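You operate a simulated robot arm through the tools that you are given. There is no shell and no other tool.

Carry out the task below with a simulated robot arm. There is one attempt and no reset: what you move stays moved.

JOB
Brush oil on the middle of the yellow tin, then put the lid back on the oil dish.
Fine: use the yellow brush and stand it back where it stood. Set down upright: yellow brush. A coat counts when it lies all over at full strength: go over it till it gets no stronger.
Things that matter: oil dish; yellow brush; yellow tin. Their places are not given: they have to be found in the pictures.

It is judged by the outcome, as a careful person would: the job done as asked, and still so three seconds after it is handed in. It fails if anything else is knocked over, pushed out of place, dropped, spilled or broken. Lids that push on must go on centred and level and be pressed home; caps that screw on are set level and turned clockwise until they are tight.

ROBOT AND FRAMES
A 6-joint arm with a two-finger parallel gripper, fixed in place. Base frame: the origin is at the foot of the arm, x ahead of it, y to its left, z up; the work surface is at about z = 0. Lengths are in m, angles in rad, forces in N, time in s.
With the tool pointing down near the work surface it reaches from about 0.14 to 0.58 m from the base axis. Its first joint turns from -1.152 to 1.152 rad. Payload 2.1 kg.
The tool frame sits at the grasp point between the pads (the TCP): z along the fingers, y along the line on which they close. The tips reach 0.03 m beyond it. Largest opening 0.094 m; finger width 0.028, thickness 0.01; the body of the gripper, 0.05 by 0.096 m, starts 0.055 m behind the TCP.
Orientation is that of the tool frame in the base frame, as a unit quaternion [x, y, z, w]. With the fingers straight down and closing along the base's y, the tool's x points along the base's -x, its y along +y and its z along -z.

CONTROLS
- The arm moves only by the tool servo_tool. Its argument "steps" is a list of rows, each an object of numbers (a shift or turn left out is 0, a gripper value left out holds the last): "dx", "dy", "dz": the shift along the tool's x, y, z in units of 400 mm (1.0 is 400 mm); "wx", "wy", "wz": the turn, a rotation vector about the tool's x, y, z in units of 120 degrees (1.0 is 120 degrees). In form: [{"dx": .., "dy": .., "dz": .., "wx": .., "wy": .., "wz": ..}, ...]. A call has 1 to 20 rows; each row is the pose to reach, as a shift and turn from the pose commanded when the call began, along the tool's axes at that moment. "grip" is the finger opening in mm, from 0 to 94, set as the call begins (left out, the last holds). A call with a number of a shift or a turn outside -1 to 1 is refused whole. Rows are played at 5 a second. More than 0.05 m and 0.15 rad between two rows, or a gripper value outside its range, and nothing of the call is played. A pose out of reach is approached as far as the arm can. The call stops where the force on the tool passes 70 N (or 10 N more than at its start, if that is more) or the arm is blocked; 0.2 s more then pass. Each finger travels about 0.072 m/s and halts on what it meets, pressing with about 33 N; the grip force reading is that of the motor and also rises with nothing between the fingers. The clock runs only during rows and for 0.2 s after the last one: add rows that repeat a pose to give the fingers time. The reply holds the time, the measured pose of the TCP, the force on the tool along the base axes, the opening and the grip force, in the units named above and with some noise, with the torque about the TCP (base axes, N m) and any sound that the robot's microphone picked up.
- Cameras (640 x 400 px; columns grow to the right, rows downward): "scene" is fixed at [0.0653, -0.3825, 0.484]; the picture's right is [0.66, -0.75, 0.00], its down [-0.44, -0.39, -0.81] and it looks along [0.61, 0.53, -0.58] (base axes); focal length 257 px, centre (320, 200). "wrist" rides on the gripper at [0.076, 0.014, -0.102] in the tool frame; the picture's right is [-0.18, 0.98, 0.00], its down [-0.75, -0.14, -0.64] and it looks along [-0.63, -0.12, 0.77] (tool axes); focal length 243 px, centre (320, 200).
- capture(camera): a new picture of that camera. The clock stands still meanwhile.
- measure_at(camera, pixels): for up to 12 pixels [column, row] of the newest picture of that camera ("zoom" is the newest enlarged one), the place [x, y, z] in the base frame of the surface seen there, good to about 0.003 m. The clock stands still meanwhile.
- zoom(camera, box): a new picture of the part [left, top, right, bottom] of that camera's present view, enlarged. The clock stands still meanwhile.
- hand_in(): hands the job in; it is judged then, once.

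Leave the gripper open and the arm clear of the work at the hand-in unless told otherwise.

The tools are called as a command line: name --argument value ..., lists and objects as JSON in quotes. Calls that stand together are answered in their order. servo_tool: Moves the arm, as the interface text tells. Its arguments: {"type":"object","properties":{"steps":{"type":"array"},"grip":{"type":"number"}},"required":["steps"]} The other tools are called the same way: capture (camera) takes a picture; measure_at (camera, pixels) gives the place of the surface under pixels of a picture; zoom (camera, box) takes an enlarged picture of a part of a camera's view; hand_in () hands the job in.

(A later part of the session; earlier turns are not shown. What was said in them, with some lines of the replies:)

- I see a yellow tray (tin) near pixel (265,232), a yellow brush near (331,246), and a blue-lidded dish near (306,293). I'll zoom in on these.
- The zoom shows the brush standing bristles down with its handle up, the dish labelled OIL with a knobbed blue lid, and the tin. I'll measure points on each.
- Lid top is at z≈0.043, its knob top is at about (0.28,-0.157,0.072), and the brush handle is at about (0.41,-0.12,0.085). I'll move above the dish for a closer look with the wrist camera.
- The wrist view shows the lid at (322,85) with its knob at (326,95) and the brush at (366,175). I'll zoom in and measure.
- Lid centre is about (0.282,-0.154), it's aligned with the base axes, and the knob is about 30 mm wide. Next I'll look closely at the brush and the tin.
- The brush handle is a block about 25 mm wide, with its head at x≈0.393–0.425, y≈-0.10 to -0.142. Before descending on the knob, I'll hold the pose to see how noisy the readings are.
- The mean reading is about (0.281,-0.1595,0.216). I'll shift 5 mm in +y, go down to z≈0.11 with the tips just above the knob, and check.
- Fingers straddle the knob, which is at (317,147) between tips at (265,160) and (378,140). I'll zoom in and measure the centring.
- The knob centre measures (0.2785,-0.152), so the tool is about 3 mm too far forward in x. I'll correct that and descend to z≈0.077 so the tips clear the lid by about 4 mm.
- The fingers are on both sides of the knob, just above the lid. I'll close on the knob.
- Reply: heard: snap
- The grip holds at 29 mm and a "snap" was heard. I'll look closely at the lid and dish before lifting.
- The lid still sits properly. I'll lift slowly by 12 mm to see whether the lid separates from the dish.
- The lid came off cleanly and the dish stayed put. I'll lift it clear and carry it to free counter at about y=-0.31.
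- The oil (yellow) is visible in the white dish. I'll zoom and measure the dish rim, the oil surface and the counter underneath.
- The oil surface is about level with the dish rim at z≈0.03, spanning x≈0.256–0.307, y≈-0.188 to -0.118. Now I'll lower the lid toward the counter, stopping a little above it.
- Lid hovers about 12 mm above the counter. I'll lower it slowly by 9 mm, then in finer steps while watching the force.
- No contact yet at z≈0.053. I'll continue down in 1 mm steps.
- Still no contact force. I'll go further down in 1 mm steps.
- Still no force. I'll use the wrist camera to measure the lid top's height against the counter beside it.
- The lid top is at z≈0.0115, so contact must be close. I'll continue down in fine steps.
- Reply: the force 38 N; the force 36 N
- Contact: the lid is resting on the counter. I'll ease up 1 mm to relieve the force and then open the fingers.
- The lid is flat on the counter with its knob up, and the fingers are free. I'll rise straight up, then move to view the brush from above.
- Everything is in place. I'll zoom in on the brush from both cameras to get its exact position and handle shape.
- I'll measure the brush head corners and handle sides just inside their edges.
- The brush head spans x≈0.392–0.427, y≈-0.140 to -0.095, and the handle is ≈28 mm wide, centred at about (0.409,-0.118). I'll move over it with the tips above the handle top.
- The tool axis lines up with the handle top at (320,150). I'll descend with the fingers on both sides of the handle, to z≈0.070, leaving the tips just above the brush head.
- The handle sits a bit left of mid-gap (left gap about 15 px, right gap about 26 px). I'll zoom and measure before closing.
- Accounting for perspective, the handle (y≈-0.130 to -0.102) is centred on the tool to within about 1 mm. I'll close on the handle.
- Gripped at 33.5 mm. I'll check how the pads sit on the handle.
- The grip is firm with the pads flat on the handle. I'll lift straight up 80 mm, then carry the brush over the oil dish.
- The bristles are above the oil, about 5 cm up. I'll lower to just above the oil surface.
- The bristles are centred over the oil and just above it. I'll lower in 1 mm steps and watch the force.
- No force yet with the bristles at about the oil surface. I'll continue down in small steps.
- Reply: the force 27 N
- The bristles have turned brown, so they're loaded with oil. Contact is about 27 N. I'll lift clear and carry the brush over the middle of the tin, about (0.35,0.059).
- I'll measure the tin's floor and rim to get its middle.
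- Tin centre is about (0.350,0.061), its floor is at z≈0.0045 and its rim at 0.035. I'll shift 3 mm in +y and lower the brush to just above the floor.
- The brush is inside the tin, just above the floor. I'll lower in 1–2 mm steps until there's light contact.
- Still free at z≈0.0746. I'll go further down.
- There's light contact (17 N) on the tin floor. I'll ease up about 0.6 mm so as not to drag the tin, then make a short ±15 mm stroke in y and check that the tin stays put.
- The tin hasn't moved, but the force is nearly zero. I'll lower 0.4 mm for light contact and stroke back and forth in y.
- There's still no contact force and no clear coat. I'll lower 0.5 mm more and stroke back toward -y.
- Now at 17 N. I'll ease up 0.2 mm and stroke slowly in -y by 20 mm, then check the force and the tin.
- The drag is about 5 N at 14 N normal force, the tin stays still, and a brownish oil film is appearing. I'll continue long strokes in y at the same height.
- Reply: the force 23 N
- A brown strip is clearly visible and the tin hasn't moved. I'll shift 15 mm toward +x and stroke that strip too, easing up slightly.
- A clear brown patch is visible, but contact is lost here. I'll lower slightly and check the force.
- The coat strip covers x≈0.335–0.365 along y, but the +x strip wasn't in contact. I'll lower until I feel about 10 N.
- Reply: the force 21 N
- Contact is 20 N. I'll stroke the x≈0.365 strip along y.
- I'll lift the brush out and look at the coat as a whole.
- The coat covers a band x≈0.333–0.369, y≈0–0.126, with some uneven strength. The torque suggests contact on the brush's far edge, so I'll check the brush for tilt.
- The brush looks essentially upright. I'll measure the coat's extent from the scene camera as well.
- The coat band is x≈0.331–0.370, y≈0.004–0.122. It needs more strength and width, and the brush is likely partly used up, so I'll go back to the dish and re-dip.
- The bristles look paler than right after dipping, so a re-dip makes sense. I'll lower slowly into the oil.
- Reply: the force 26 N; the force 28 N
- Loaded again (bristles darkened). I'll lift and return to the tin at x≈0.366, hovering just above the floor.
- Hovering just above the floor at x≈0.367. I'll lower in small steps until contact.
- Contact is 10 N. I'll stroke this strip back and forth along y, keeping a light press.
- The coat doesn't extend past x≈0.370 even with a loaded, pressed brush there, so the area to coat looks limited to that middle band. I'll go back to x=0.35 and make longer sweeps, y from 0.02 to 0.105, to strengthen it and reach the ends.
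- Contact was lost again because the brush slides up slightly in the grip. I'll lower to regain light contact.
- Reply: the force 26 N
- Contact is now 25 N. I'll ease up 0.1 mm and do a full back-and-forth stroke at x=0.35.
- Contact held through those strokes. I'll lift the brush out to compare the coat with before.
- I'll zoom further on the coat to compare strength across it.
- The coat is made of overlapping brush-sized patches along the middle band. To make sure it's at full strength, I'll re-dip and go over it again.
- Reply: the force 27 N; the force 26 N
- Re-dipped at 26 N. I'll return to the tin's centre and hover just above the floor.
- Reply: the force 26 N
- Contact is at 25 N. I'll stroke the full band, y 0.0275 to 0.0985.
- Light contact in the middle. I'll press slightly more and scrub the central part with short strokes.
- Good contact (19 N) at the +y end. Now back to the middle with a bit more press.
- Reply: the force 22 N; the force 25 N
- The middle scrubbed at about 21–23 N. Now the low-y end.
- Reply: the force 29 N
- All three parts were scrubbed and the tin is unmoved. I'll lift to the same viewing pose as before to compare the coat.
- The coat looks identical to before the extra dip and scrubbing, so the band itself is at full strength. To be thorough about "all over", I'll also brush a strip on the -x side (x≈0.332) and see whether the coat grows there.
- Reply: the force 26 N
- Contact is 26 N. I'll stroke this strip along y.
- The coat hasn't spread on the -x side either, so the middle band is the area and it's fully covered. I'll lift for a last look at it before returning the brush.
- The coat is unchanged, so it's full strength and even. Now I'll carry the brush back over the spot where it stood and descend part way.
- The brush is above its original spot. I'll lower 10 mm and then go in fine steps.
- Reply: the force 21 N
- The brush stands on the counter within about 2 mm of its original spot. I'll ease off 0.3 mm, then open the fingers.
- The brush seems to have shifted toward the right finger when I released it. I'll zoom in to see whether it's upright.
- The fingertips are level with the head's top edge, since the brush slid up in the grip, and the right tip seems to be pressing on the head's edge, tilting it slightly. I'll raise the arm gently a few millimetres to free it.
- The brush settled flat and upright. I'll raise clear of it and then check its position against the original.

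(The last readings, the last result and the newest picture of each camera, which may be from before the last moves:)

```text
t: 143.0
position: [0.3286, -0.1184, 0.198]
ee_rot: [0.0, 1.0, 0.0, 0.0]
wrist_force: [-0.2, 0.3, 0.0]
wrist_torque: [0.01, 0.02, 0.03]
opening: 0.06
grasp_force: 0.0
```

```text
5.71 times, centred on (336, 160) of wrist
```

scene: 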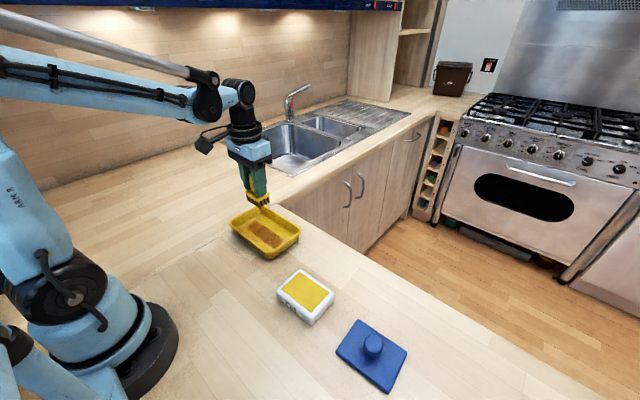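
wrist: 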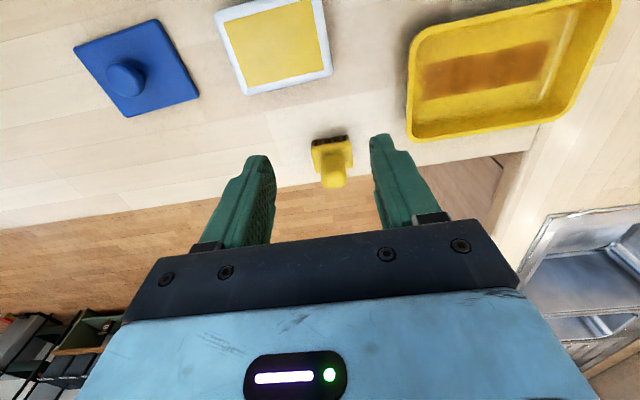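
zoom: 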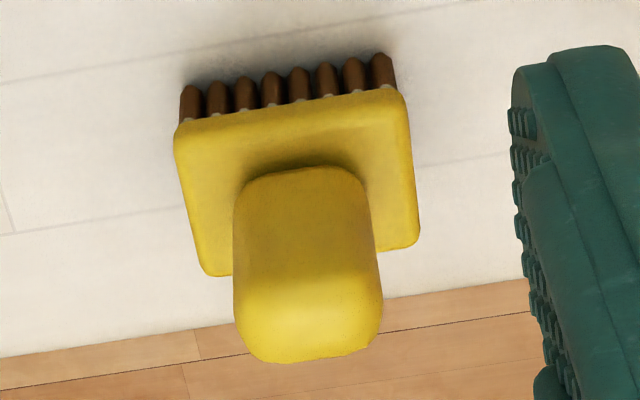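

The brush stands upright within about 2 mm of where it was. Next is the lid. I'll move over it and descend to just above the knob, tips at about z=0.055.

servo_tool --steps '[{"dx": 0.02, "dy": -0.06}, {"dx": 0.04, "dy": -0.14}, {"dx": 0.06, "dy": -0.22}, {"dx": 0.08, "dy": -0.3}, {"dx": 0.1, "dy": -0.38}, {"dx": 0.12, "dy": -0.45}, {"dx": 0.1325, "dy": -0.4835}, {"dx": 0.1325, "dy": -0.4835}, {"dx": 0.1325, "dy": -0.4835, "dz": 0.07}, {"dx": 0.1325, "dy": -0.4835, "dz": 0.15}, {"dx": 0.1325, "dy": -0.4835, "dz": 0.22}, {"dx": 0.1325, "dy": -0.4835, "dz": 0.285}, {"dx": 0.1325, "dy": -0.4835, "dz": 0.285}]' --grip 60

capture --camera "wrist"

zoom --camera "wrist" --box '[215, 60, 415, 210]'

```text
t: 145.8
position: [0.2789, -0.3117, 0.0861]
ee_rot: [0.0, 1.0, 0.0, -0.001]
wrist_force: [1.3, 0.2, 0.4]
wrist_torque: [-0.03, 0.01, 0.0]
opening: 0.0602
grasp_force: 0.1
```

```text
taken
```

wrist: 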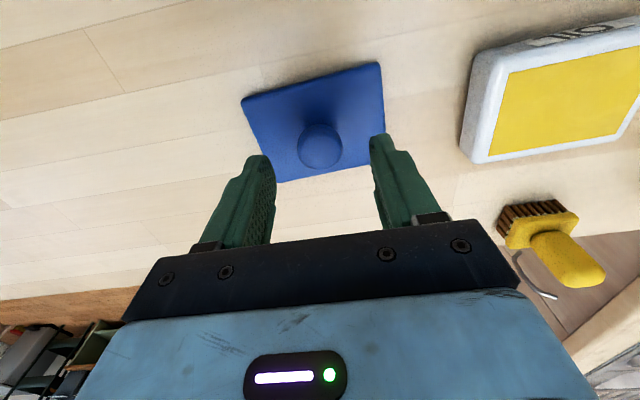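

```text
2.67 times, centred on (315, 135) of wrist
```

zoom: 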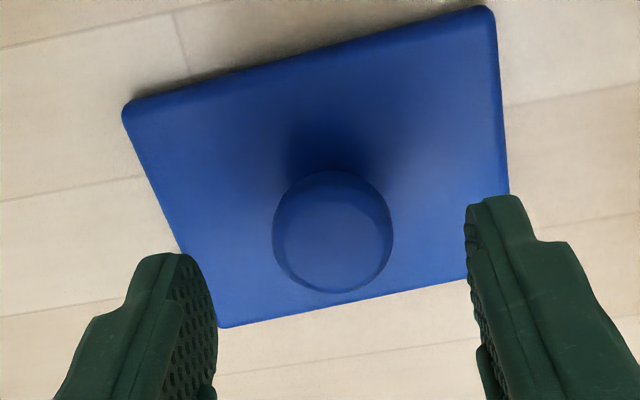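

The lid lies as I left it, with the knob centred between the fingers. I'll descend to gripping height.

servo_tool --steps '[{"dz": 0.03}, {"dz": 0.06}, {"dz": 0.085}, {"dz": 0.0995}, {"dz": 0.0995}]' --grip 60

zoom --camera "wrist" --box '[215, 60, 415, 210]'

```text
t: 147.0
position: [0.2781, -0.3103, 0.0468]
ee_rot: [0.0, 1.0, 0.0, 0.001]
wrist_force: [0.3, 0.9, 0.4]
wrist_torque: [-0.01, -0.03, 0.01]
opening: 0.06
grasp_force: 0.1
```

```text
2.67 times, centred on (315, 135) of wrist
```

zoom: 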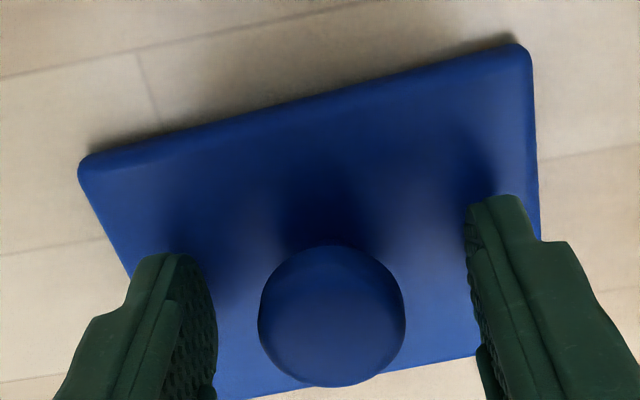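

The knob is about 1 mm off from where I released it. I'll nudge by that amount and close on it.

servo_tool --steps '[{"dx": 0.0018, "dy": -0.003}, {"dx": 0.0018, "dy": -0.003}]' --grip 60

servo_tool --steps '[{"dz": 0}, {"dz": 0}, {"dz": 0}, {"dz": 0}, {"dz": 0}]' --grip 0

zoom --camera "wrist" --box '[220, 60, 420, 220]'

```text
t: 147.6
position: [0.2761, -0.3134, 0.0463]
ee_rot: [-0.001, 1.0, 0.0, 0.0]
wrist_force: [-0.8, 0.3, -0.3]
wrist_torque: [0.01, 0.01, 0.0]
opening: 0.0599
grasp_force: 0.1
```

```text
t: 148.8
position: [0.2762, -0.3126, 0.0456]
ee_rot: [0.0, 1.0, 0.0, -0.001]
wrist_force: [1.5, 0.9, -1.3]
wrist_torque: [-0.01, 0.0, 0.0]
opening: 0.0291
grasp_force: 32.9
```

```text
2.50 times, centred on (320, 140) of wrist
```

zoom: 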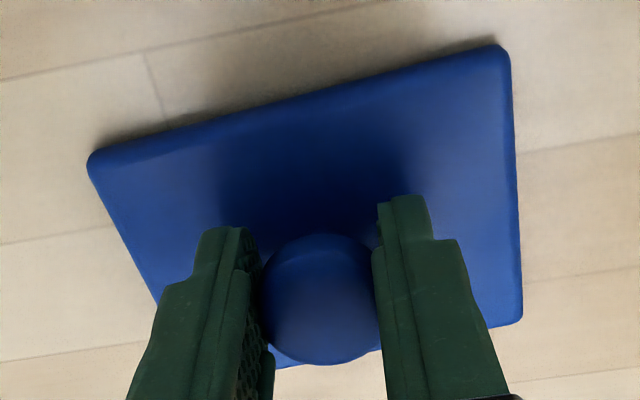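

The grip is good at 29 mm, but against the first grip the lid is turned about 2° counter-clockwise relative to the gripper. I'll lift it and turn the tool about 2° clockwise to compensate, then compare with the dish.

servo_tool --steps '[{"dz": -0.02}, {"dz": -0.05}, {"dz": -0.1, "wz": 0.006}, {"dz": -0.15, "wz": 0.012}, {"dz": -0.2, "wz": 0.0175}, {"dz": -0.25, "wz": 0.0175}, {"dz": -0.279, "wz": 0.0175}, {"dz": -0.279, "wz": 0.0175}]' --grip 0

zoom --camera "scene" --box '[262, 255, 342, 335]'

capture --camera "wrist"

```text
t: 150.6
position: [0.2755, -0.3127, 0.1581]
ee_rot: [0.019, 1.0, 0.0, 0.0]
wrist_force: [-0.5, 0.1, -1.0]
wrist_torque: [0.03, 0.03, 0.02]
opening: 0.0296
grasp_force: 33.5
```

```text
5.00 times, centred on (302, 295) of scene
```

zoom: 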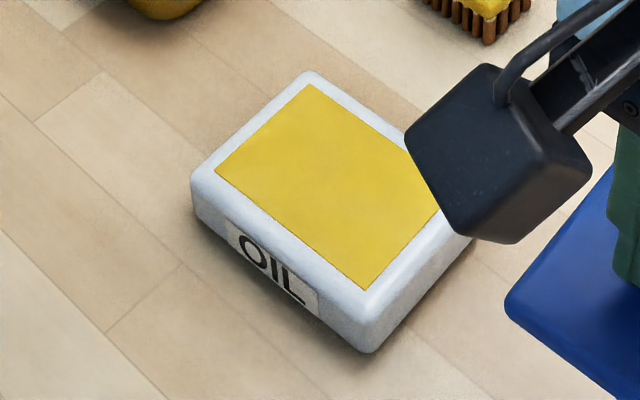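

```text
taken
```

wrist: 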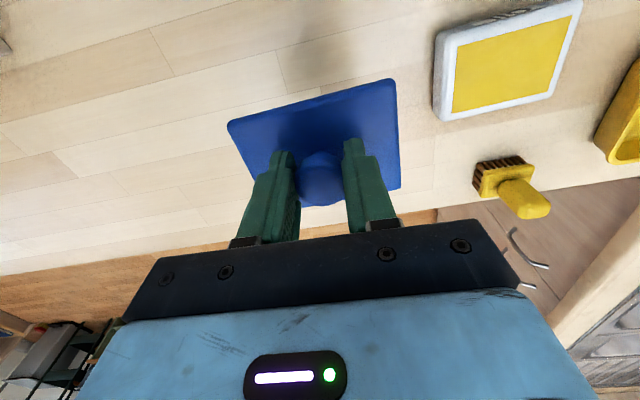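

The dish hasn't moved. I'll carry the lid back over the dish, allowing for the small turn of the tool axes, and descend to about 12 mm above its seat.

servo_tool --steps '[{"dx": 0.002, "dy": 0.05}, {"dx": 0.004, "dy": 0.12}, {"dx": 0.006, "dy": 0.19}, {"dx": 0.008, "dy": 0.26}, {"dx": 0.0105, "dy": 0.33}, {"dx": 0.0125, "dy": 0.385}, {"dx": 0.013, "dy": 0.4028}, {"dx": 0.013, "dy": 0.4028}, {"dx": 0.013, "dy": 0.4028, "dz": 0.05}, {"dx": 0.013, "dy": 0.4028, "dz": 0.1}, {"dx": 0.013, "dy": 0.4028, "dz": 0.14}, {"dx": 0.013, "dy": 0.4028, "dz": 0.17}, {"dx": 0.013, "dy": 0.4028, "dz": 0.17}]' --grip 0

zoom --camera "scene" --box '[270, 240, 350, 340]'

capture --camera "wrist"

zoom --camera "wrist" --box '[220, 60, 420, 220]'

```text
t: 153.4
position: [0.2779, -0.1522, 0.0886]
ee_rot: [0.019, 1.0, 0.0, 0.0]
wrist_force: [0.3, 0.3, -0.5]
wrist_torque: [-0.01, -0.01, 0.0]
opening: 0.0294
grasp_force: 32.8
```

```text
4.00 times, centred on (310, 290) of scene
```

zoom: 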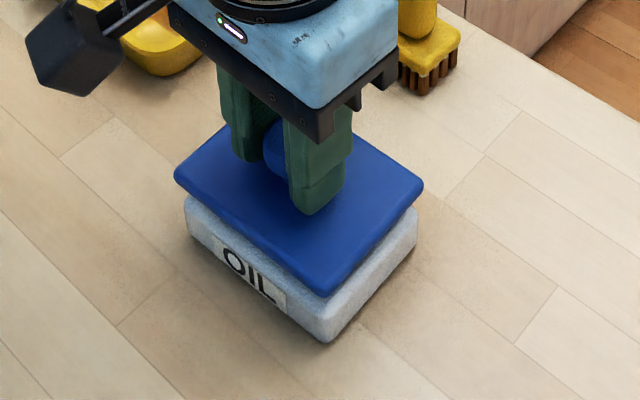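

```text
taken
```

wrist: 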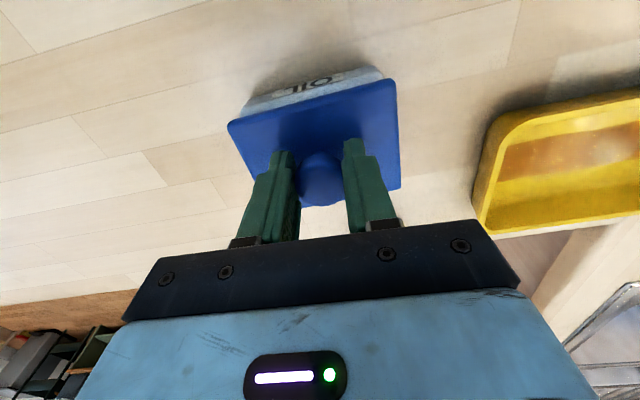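

```text
2.50 times, centred on (320, 140) of wrist
```

zoom: 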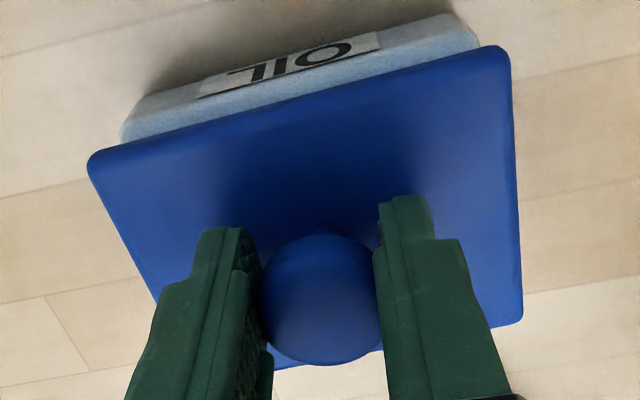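

The lid lines up with the dish: edges parallel and overhang even on both sides, matching the lift-off picture. I'll lower it slowly onto the dish.

servo_tool --steps '[{"dz": 0.005}, {"dz": 0.01}, {"dz": 0.015}, {"dz": 0.02}, {"dz": 0.0225}, {"dz": 0.0225}]' --grip 0

zoom --camera "scene" --box '[270, 240, 350, 340]'

zoom --camera "wrist" --box '[220, 60, 420, 220]'

```text
t: 154.8
position: [0.2762, -0.1511, 0.0805]
ee_rot: [0.018, 1.0, 0.0, -0.001]
wrist_force: [0.5, -0.9, -0.8]
wrist_torque: [0.01, -0.02, -0.03]
opening: 0.0297
grasp_force: 33.1
```

```text
4.00 times, centred on (310, 290) of scene
```

zoom: 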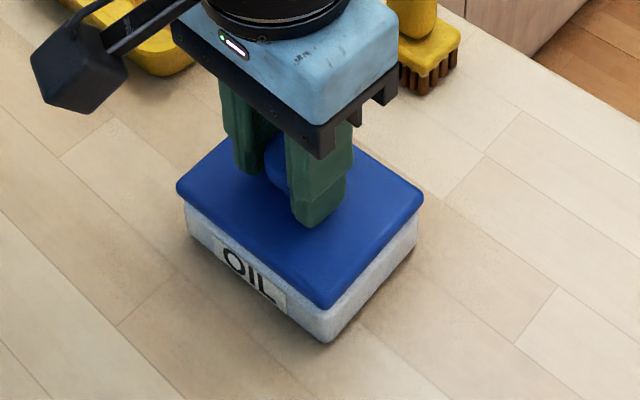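

```text
2.50 times, centred on (320, 140) of wrist
```

zoom: 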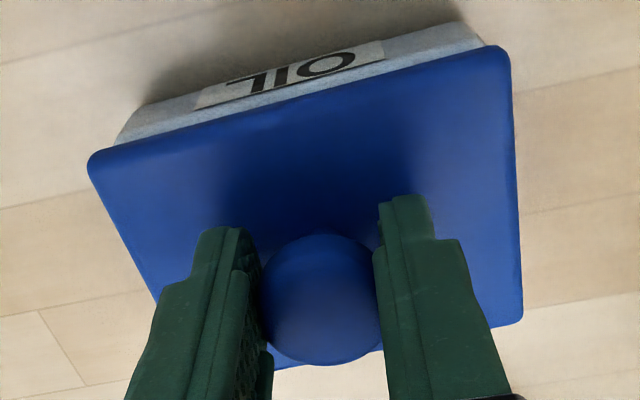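

Centred and nearly seated, with no contact yet. I'll keep lowering in 0.5–1 mm steps.

servo_tool --steps '[{"dz": 0.0025}, {"dz": 0.005}, {"dz": 0.005}]' --grip 0

servo_tool --steps '[{"dz": 0.0015}, {"dz": 0.0025}, {"dz": 0.0025}]' --grip 0

servo_tool --steps '[{"dz": 0.0012}, {"dz": 0.0012}]' --grip 0

```text
t: 155.6
position: [0.2768, -0.1507, 0.0789]
ee_rot: [0.018, 1.0, 0.0, 0.0]
wrist_force: [0.6, 0.1, -0.4]
wrist_torque: [0.0, -0.01, -0.04]
opening: 0.0298
grasp_force: 32.6
```

```text
t: 156.4
position: [0.2771, -0.1527, 0.0773]
ee_rot: [0.018, 1.0, 0.001, 0.0]
wrist_force: [0.7, 0.4, -0.2]
wrist_torque: [-0.01, 0.03, 0.0]
opening: 0.0298
grasp_force: 32.8
```

```text
t: 157.0
position: [0.2781, -0.1522, 0.0761]
ee_rot: [0.018, 1.0, 0.001, 0.0]
wrist_force: [0.2, 0.0, -0.6]
wrist_torque: [-0.01, 0.0, 0.01]
opening: 0.0299
grasp_force: 32.6
```

servo_tool --steps '[{"dz": 0.0012}, {"dz": 0.0012}]' --grip 0

servo_tool --steps '[{"dz": 0.0012}, {"dz": 0.0012}]' --grip 0

zoom --camera "scene" --box '[270, 240, 350, 340]'

```text
t: 157.6
position: [0.2769, -0.1528, 0.0759]
ee_rot: [0.019, 1.0, 0.0, 0.001]
wrist_force: [-1.6, 2.6, 39.2]
wrist_torque: [0.04, -0.18, -0.01]
opening: 0.0298
grasp_force: 33.0
heard: snap
```

```text
t: 158.2
position: [0.2756, -0.1515, 0.0761]
ee_rot: [0.018, 1.0, -0.002, 0.0]
wrist_force: [0.7, -1.5, 35.6]
wrist_torque: [-0.04, -0.23, -0.01]
opening: 0.0297
grasp_force: 32.1
```

```text
4.00 times, centred on (310, 290) of scene
```

zoom: 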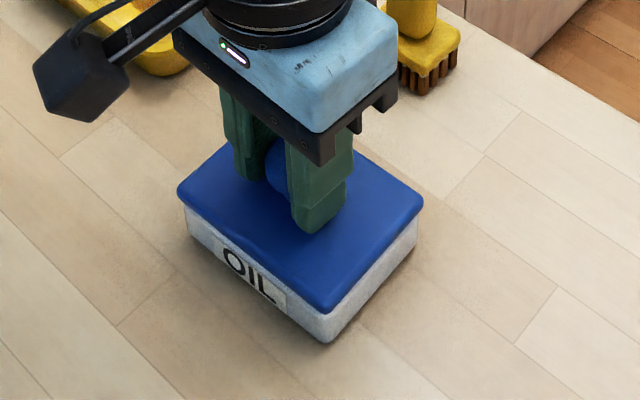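

A "snap" at 39 N: the lid clicked home, and it looks level and centred. I'll ease the pressure a little without pulling up, then open the fingers.

servo_tool --steps '[{"dz": -0.0008}, {"dz": -0.0008}]' --grip 0

servo_tool --steps '[{"dz": 0}, {"dz": 0}, {"dz": 0}, {"dz": 0}]' --grip 60

zoom --camera "scene" --box '[270, 240, 350, 340]'

zoom --camera "wrist" --box '[220, 60, 420, 220]'

```text
t: 158.8
position: [0.2762, -0.1523, 0.0743]
ee_rot: [0.019, 1.0, 0.0, 0.0]
wrist_force: [0.1, 0.6, 0.4]
wrist_torque: [-0.05, 0.03, -0.02]
opening: 0.0296
grasp_force: 33.7
heard: snap
```

```text
t: 159.8
position: [0.2766, -0.1524, 0.0757]
ee_rot: [0.018, 1.0, 0.0, 0.0]
wrist_force: [0.1, 0.0, 0.7]
wrist_torque: [-0.02, -0.03, 0.0]
opening: 0.0599
grasp_force: 0.0
heard: snap
```

```text
4.00 times, centred on (310, 290) of scene
```

zoom: 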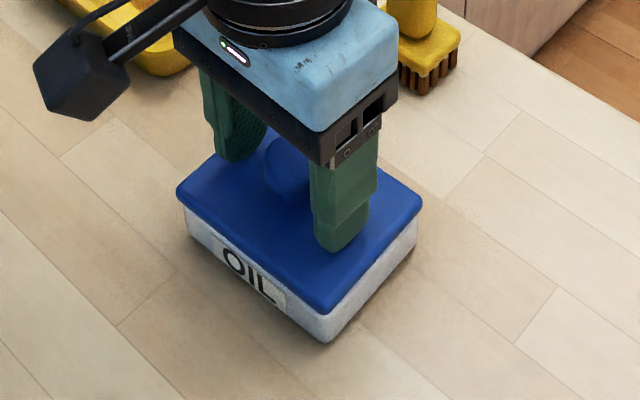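

```text
2.50 times, centred on (320, 140) of wrist
```

zoom: 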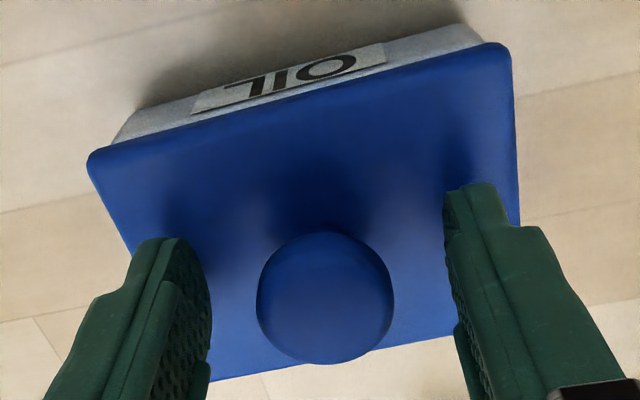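

Snaps were heard when pressing, easing off and opening, so I can't be sure the lid is fully latched. I'll rise clear of the knob, close the fingers, and press straight down on its top to make sure it's home.

servo_tool --steps '[{"dz": -0.02}, {"dz": -0.05}, {"dz": -0.08}, {"dz": -0.11}, {"dz": -0.13, "dx": -0.005}, {"dz": -0.13, "dx": -0.005}]' --grip 60

servo_tool --steps '[{"dz": 0}, {"dz": 0}, {"dz": 0}, {"dz": 0}, {"dz": 0}]' --grip 0

capture --camera "wrist"

zoom --camera "scene" --box '[270, 240, 350, 340]'

```text
t: 161.2
position: [0.2789, -0.1521, 0.1271]
ee_rot: [0.018, 1.0, 0.0, 0.0]
wrist_force: [0.6, 0.0, 0.0]
wrist_torque: [0.0, 0.0, 0.01]
opening: 0.0599
grasp_force: 0.0
```

```text
t: 162.4
position: [0.2788, -0.1512, 0.1273]
ee_rot: [0.018, 1.0, 0.0, 0.0]
wrist_force: [0.2, -0.3, 0.7]
wrist_torque: [-0.02, -0.02, -0.01]
opening: 0.0001
grasp_force: 33.2
```

```text
taken
```

wrist: 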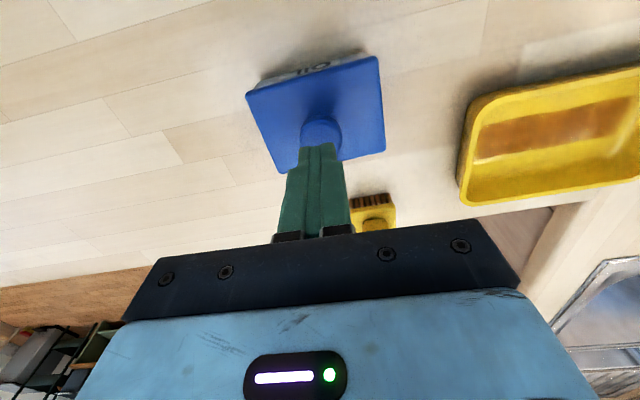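

```text
4.00 times, centred on (310, 290) of scene
```

zoom: 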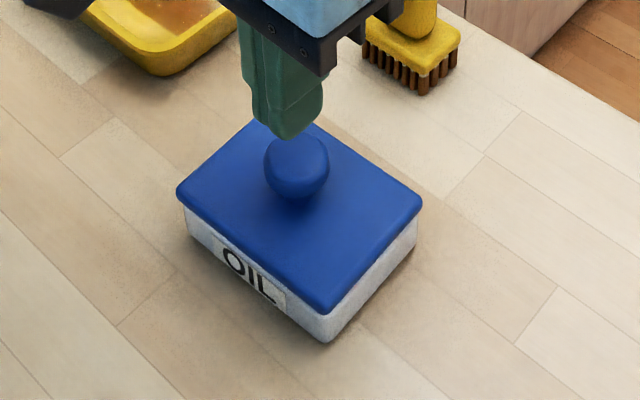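

The lid sits level and the closed fingertips are centred above the knob. I'll lower to just above it, then press gently in steps.

servo_tool --steps '[{"dz": 0.02}, {"dz": 0.04}, {"dz": 0.055}, {"dz": 0.06}, {"dz": 0.06}]' --grip 0

servo_tool --steps '[{"dz": 0.0025}, {"dz": 0.0045}, {"dz": 0.0045}]' --grip 0

zoom --camera "scene" --box '[270, 240, 350, 340]'

```text
t: 163.6
position: [0.279, -0.1515, 0.1035]
ee_rot: [0.018, 1.0, 0.0, 0.0]
wrist_force: [-0.5, -0.3, 1.0]
wrist_torque: [0.01, 0.04, 0.0]
opening: 0.0
grasp_force: 32.8
```

```text
t: 164.4
position: [0.2784, -0.1506, 0.1027]
ee_rot: [0.018, 1.0, 0.001, 0.0]
wrist_force: [-0.4, 0.6, 0.6]
wrist_torque: [-0.01, 0.0, 0.04]
opening: 0.0
grasp_force: 33.0
```

```text
4.00 times, centred on (310, 290) of scene
```

zoom: 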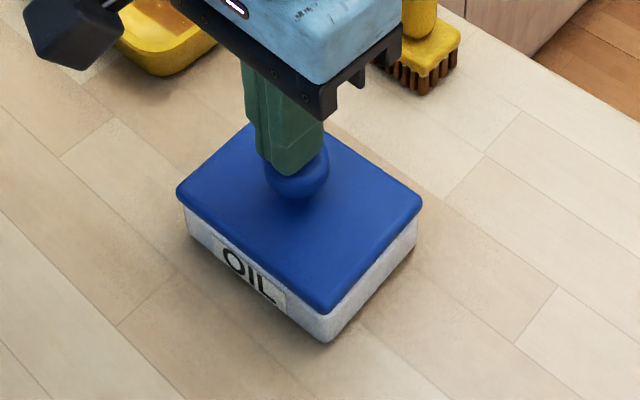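

The tips are just above the knob. I'll press down in 0.5 mm steps, watching the force.

servo_tool --steps '[{"dz": 0.0012}, {"dz": 0.0025}, {"dz": 0.0025}]' --grip 0

servo_tool --steps '[{"dz": 0.0012}, {"dz": 0.0012}]' --grip 0

servo_tool --steps '[{"dz": 0.0012}, {"dz": 0.0012}]' --grip 0

```text
t: 165.2
position: [0.2795, -0.1531, 0.1017]
ee_rot: [0.019, 1.0, 0.0, 0.0]
wrist_force: [-0.3, -0.2, -0.1]
wrist_torque: [-0.01, -0.01, 0.02]
opening: 0.0
grasp_force: 32.6
```

```text
t: 165.8
position: [0.2792, -0.1519, 0.1]
ee_rot: [0.018, 1.0, 0.001, 0.0]
wrist_force: [0.0, 0.5, 1.4]
wrist_torque: [0.02, 0.01, 0.03]
opening: 0.0001
grasp_force: 33.1
```

```text
t: 166.4
position: [0.2803, -0.1522, 0.1004]
ee_rot: [0.019, 1.0, 0.001, 0.0]
wrist_force: [-0.2, -0.8, -0.7]
wrist_torque: [0.01, 0.02, 0.04]
opening: 0.0
grasp_force: 33.1
```

servo_tool --steps '[{"dz": 0.0012}, {"dz": 0.0012}]' --grip 0

servo_tool --steps '[{"dz": 0.0012}, {"dz": 0.0012}]' --grip 0

servo_tool --steps '[{"dz": 0.0012}, {"dz": 0.0012}]' --grip 0

```text
t: 167.0
position: [0.2795, -0.1521, 0.0991]
ee_rot: [0.019, 1.0, 0.0, 0.0]
wrist_force: [0.3, -0.6, 1.0]
wrist_torque: [0.02, 0.02, -0.04]
opening: 0.0
grasp_force: 32.3
```

```text
t: 167.6
position: [0.2791, -0.1518, 0.0995]
ee_rot: [0.018, 1.0, 0.0, 0.0]
wrist_force: [-2.5, -1.1, 15.4]
wrist_torque: [0.0, 0.08, 0.02]
opening: 0.0
grasp_force: 32.9
```

```text
t: 168.2
position: [0.2789, -0.1525, 0.0994]
ee_rot: [0.019, 1.0, 0.0, 0.001]
wrist_force: [-0.4, -0.9, 29.2]
wrist_torque: [-0.02, 0.0, 0.0]
opening: 0.0001
grasp_force: 33.4
```

Contact; 29 N, no sound so far. I'll press a bit harder.

servo_tool --steps '[{"dz": 0.0012}, {"dz": 0.0012}]' --grip 0

servo_tool --steps '[{"dz": 0.0008}, {"dz": 0.0008}]' --grip 0

```text
t: 168.8
position: [0.2806, -0.1531, 0.0979]
ee_rot: [0.019, 1.0, 0.0, 0.0]
wrist_force: [-3.3, 0.5, 64.3]
wrist_torque: [0.0, 0.0, 0.0]
opening: 0.0
grasp_force: 32.0
```

```text
t: 169.4
position: [0.2792, -0.1516, 0.0992]
ee_rot: [0.018, 1.0, 0.0, 0.001]
wrist_force: [-2.7, 2.2, 70.6]
wrist_torque: [0.06, 0.03, -0.02]
opening: 0.0
grasp_force: 33.6
```

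Pressed to 70 N with no further movement or snap, so the lid is fully home. I'll back off and inspect the lid.

servo_tool --steps '[{"dz": -0.002}, {"dz": -0.01}, {"dz": -0.04}, {"dz": -0.09}, {"dz": -0.16}, {"dz": -0.24}, {"dz": -0.3}, {"dz": -0.3}]' --grip 0

servo_tool --steps '[{"dz": 0}, {"dz": 0}, {"dz": 0}, {"dz": 0}, {"dz": 0}]' --grip 94

zoom --camera "scene" --box '[270, 255, 350, 335]'

capture --camera "wrist"

measure_at --camera "wrist" --pixels '[[326, 95], [300, 105], [345, 80], [322, 65], [280, 70], [365, 50], [365, 108], [300, 120]]'

```text
t: 171.2
position: [0.2788, -0.1521, 0.2179]
ee_rot: [0.019, 1.0, 0.0, 0.0]
wrist_force: [-1.0, -0.6, 0.2]
wrist_torque: [0.01, 0.02, 0.01]
opening: 0.0
grasp_force: 33.1
```

```text
t: 172.4
position: [0.278, -0.153, 0.2189]
ee_rot: [0.018, 1.0, 0.0, 0.0]
wrist_force: [-0.5, 0.4, -0.5]
wrist_torque: [-0.07, 0.06, 0.02]
opening: 0.0939
grasp_force: 0.1
```

```text
5.00 times, centred on (310, 295) of scene
```

zoom: 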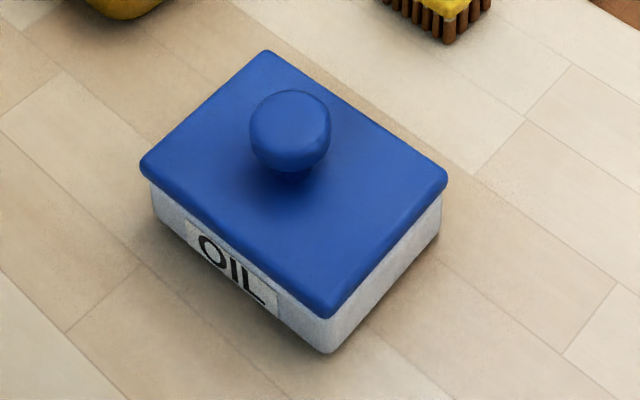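

```text
taken
```

wrist: 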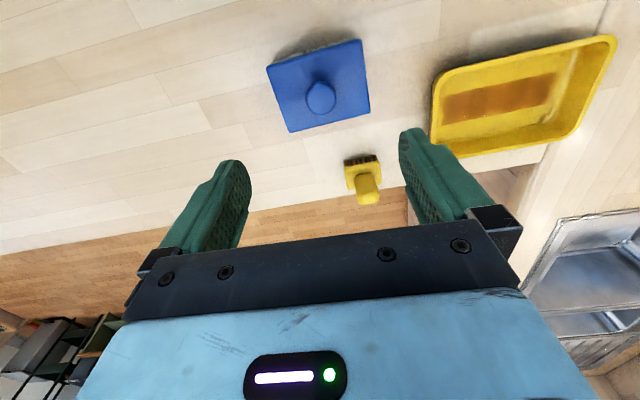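

```text
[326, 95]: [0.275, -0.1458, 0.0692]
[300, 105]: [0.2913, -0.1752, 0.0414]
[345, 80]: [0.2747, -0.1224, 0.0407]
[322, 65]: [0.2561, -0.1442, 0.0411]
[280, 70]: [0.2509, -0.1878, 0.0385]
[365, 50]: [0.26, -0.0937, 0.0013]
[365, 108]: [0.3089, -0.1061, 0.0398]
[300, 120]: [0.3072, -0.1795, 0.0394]
```

The lid looks seated just as it was at the start. I'll zoom in to confirm it's level and centred, and check the other objects.

zoom --camera "wrist" --box '[250, 20, 410, 140]'

zoom --camera "scene" --box '[210, 180, 370, 340]'

capture --camera "scene"

```text
3.33 times, centred on (330, 80) of wrist
```

zoom: 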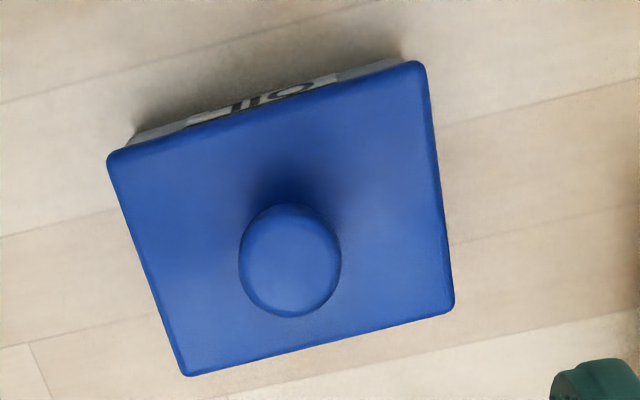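

```text
2.50 times, centred on (290, 260) of scene
```

zoom: 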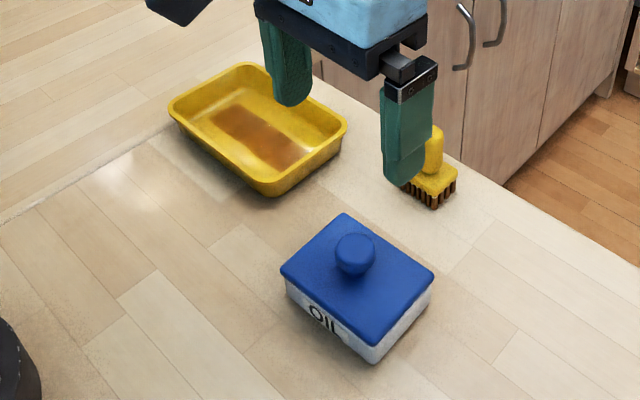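

```text
taken
```

scene: 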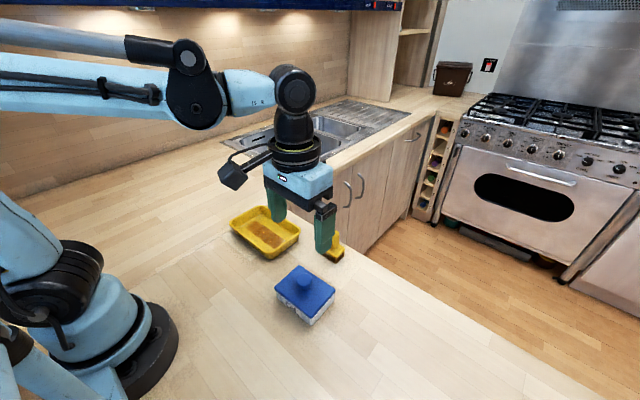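

Everything is in place: lid seated, brush upright, tin coated. I'll move the arm up and away to near its starting pose with the gripper open.

servo_tool --steps '[{"dz": -0.06}, {"dz": -0.13}, {"dz": -0.2}, {"dz": -0.26}, {"dz": -0.26, "dx": -0.03, "dy": 0.06}, {"dz": -0.26, "dx": -0.08, "dy": 0.13}, {"dz": -0.26, "dx": -0.13, "dy": 0.2}, {"dz": -0.26, "dx": -0.18, "dy": 0.27}, {"dz": -0.26, "dx": -0.22, "dy": 0.33}, {"dz": -0.26, "dx": -0.22, "dy": 0.33}]' --grip 94

zoom --camera "scene" --box '[210, 180, 370, 340]'

zoom --camera "scene" --box '[242, 217, 290, 252]'

capture --camera "wrist"

```text
t: 174.6
position: [0.3731, -0.025, 0.3208]
ee_rot: [0.019, 1.0, 0.001, -0.001]
wrist_force: [0.3, 0.2, 0.1]
wrist_torque: [-0.02, 0.01, -0.03]
opening: 0.094
grasp_force: 0.1
```

```text
2.50 times, centred on (290, 260) of scene
```

zoom: 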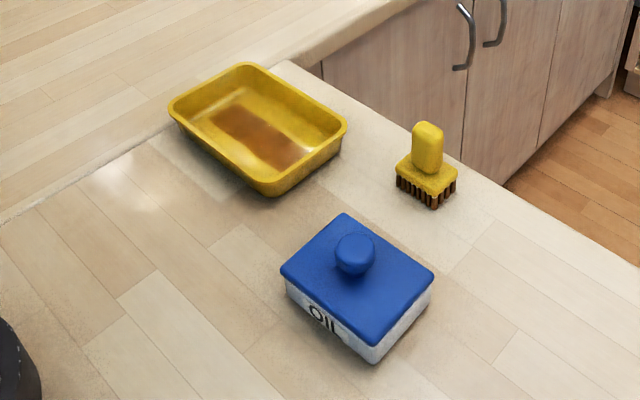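

```text
11.43 times, centred on (266, 234) of scene
```

zoom: 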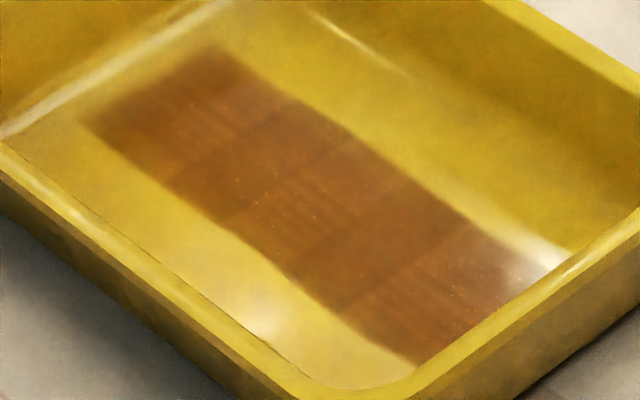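

```text
taken
```

wrist: 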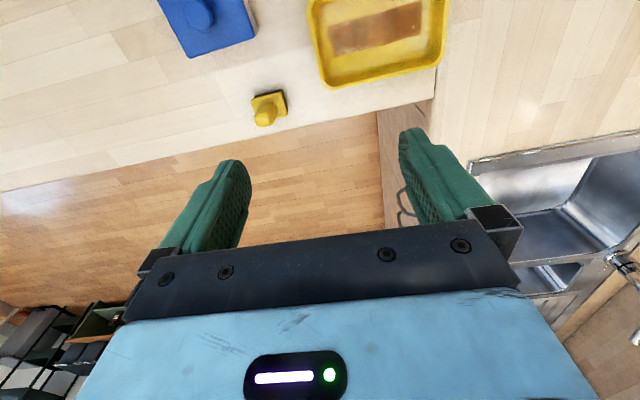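

The tin's middle band is evenly coated, and further brushing made it no stronger. The lid is pressed home, and the yellow brush stands upright about where it was. The gripper is open and the arm clear, so I'm handing in.

hand_in

```text
The job is handed in.
```

I brushed oil over the middle of the yellow tin, put the lid back on the oil dish, stood the yellow brush back in its place, and handed the job in. I don't have the judge's result.

- **Coat:** A brown band about 39 by 118 mm lies along the middle of the tin. I took the band as "the middle": brushing further to either side did not widen it. A third dip and more scrubbing made it no darker.
- **Lid:** It snapped when pressed on, and I heard two more snaps while easing off and letting go. To be sure, I pressed on the knob with about 70 N. It made no further snap and didn't seem to move. In the pictures it looks level and centred, perhaps turned about 1° from how it started.
- **Brush:** It stands upright, about 2 mm from where it started. It tilted a few degrees when I opened the fingers, then settled flat once I raised the arm.
- **Other objects:** The tin did not move. The dish may have shifted by about 1 mm. Nothing looks knocked over or spilled.

The gripper was left open and the arm clear of the work.
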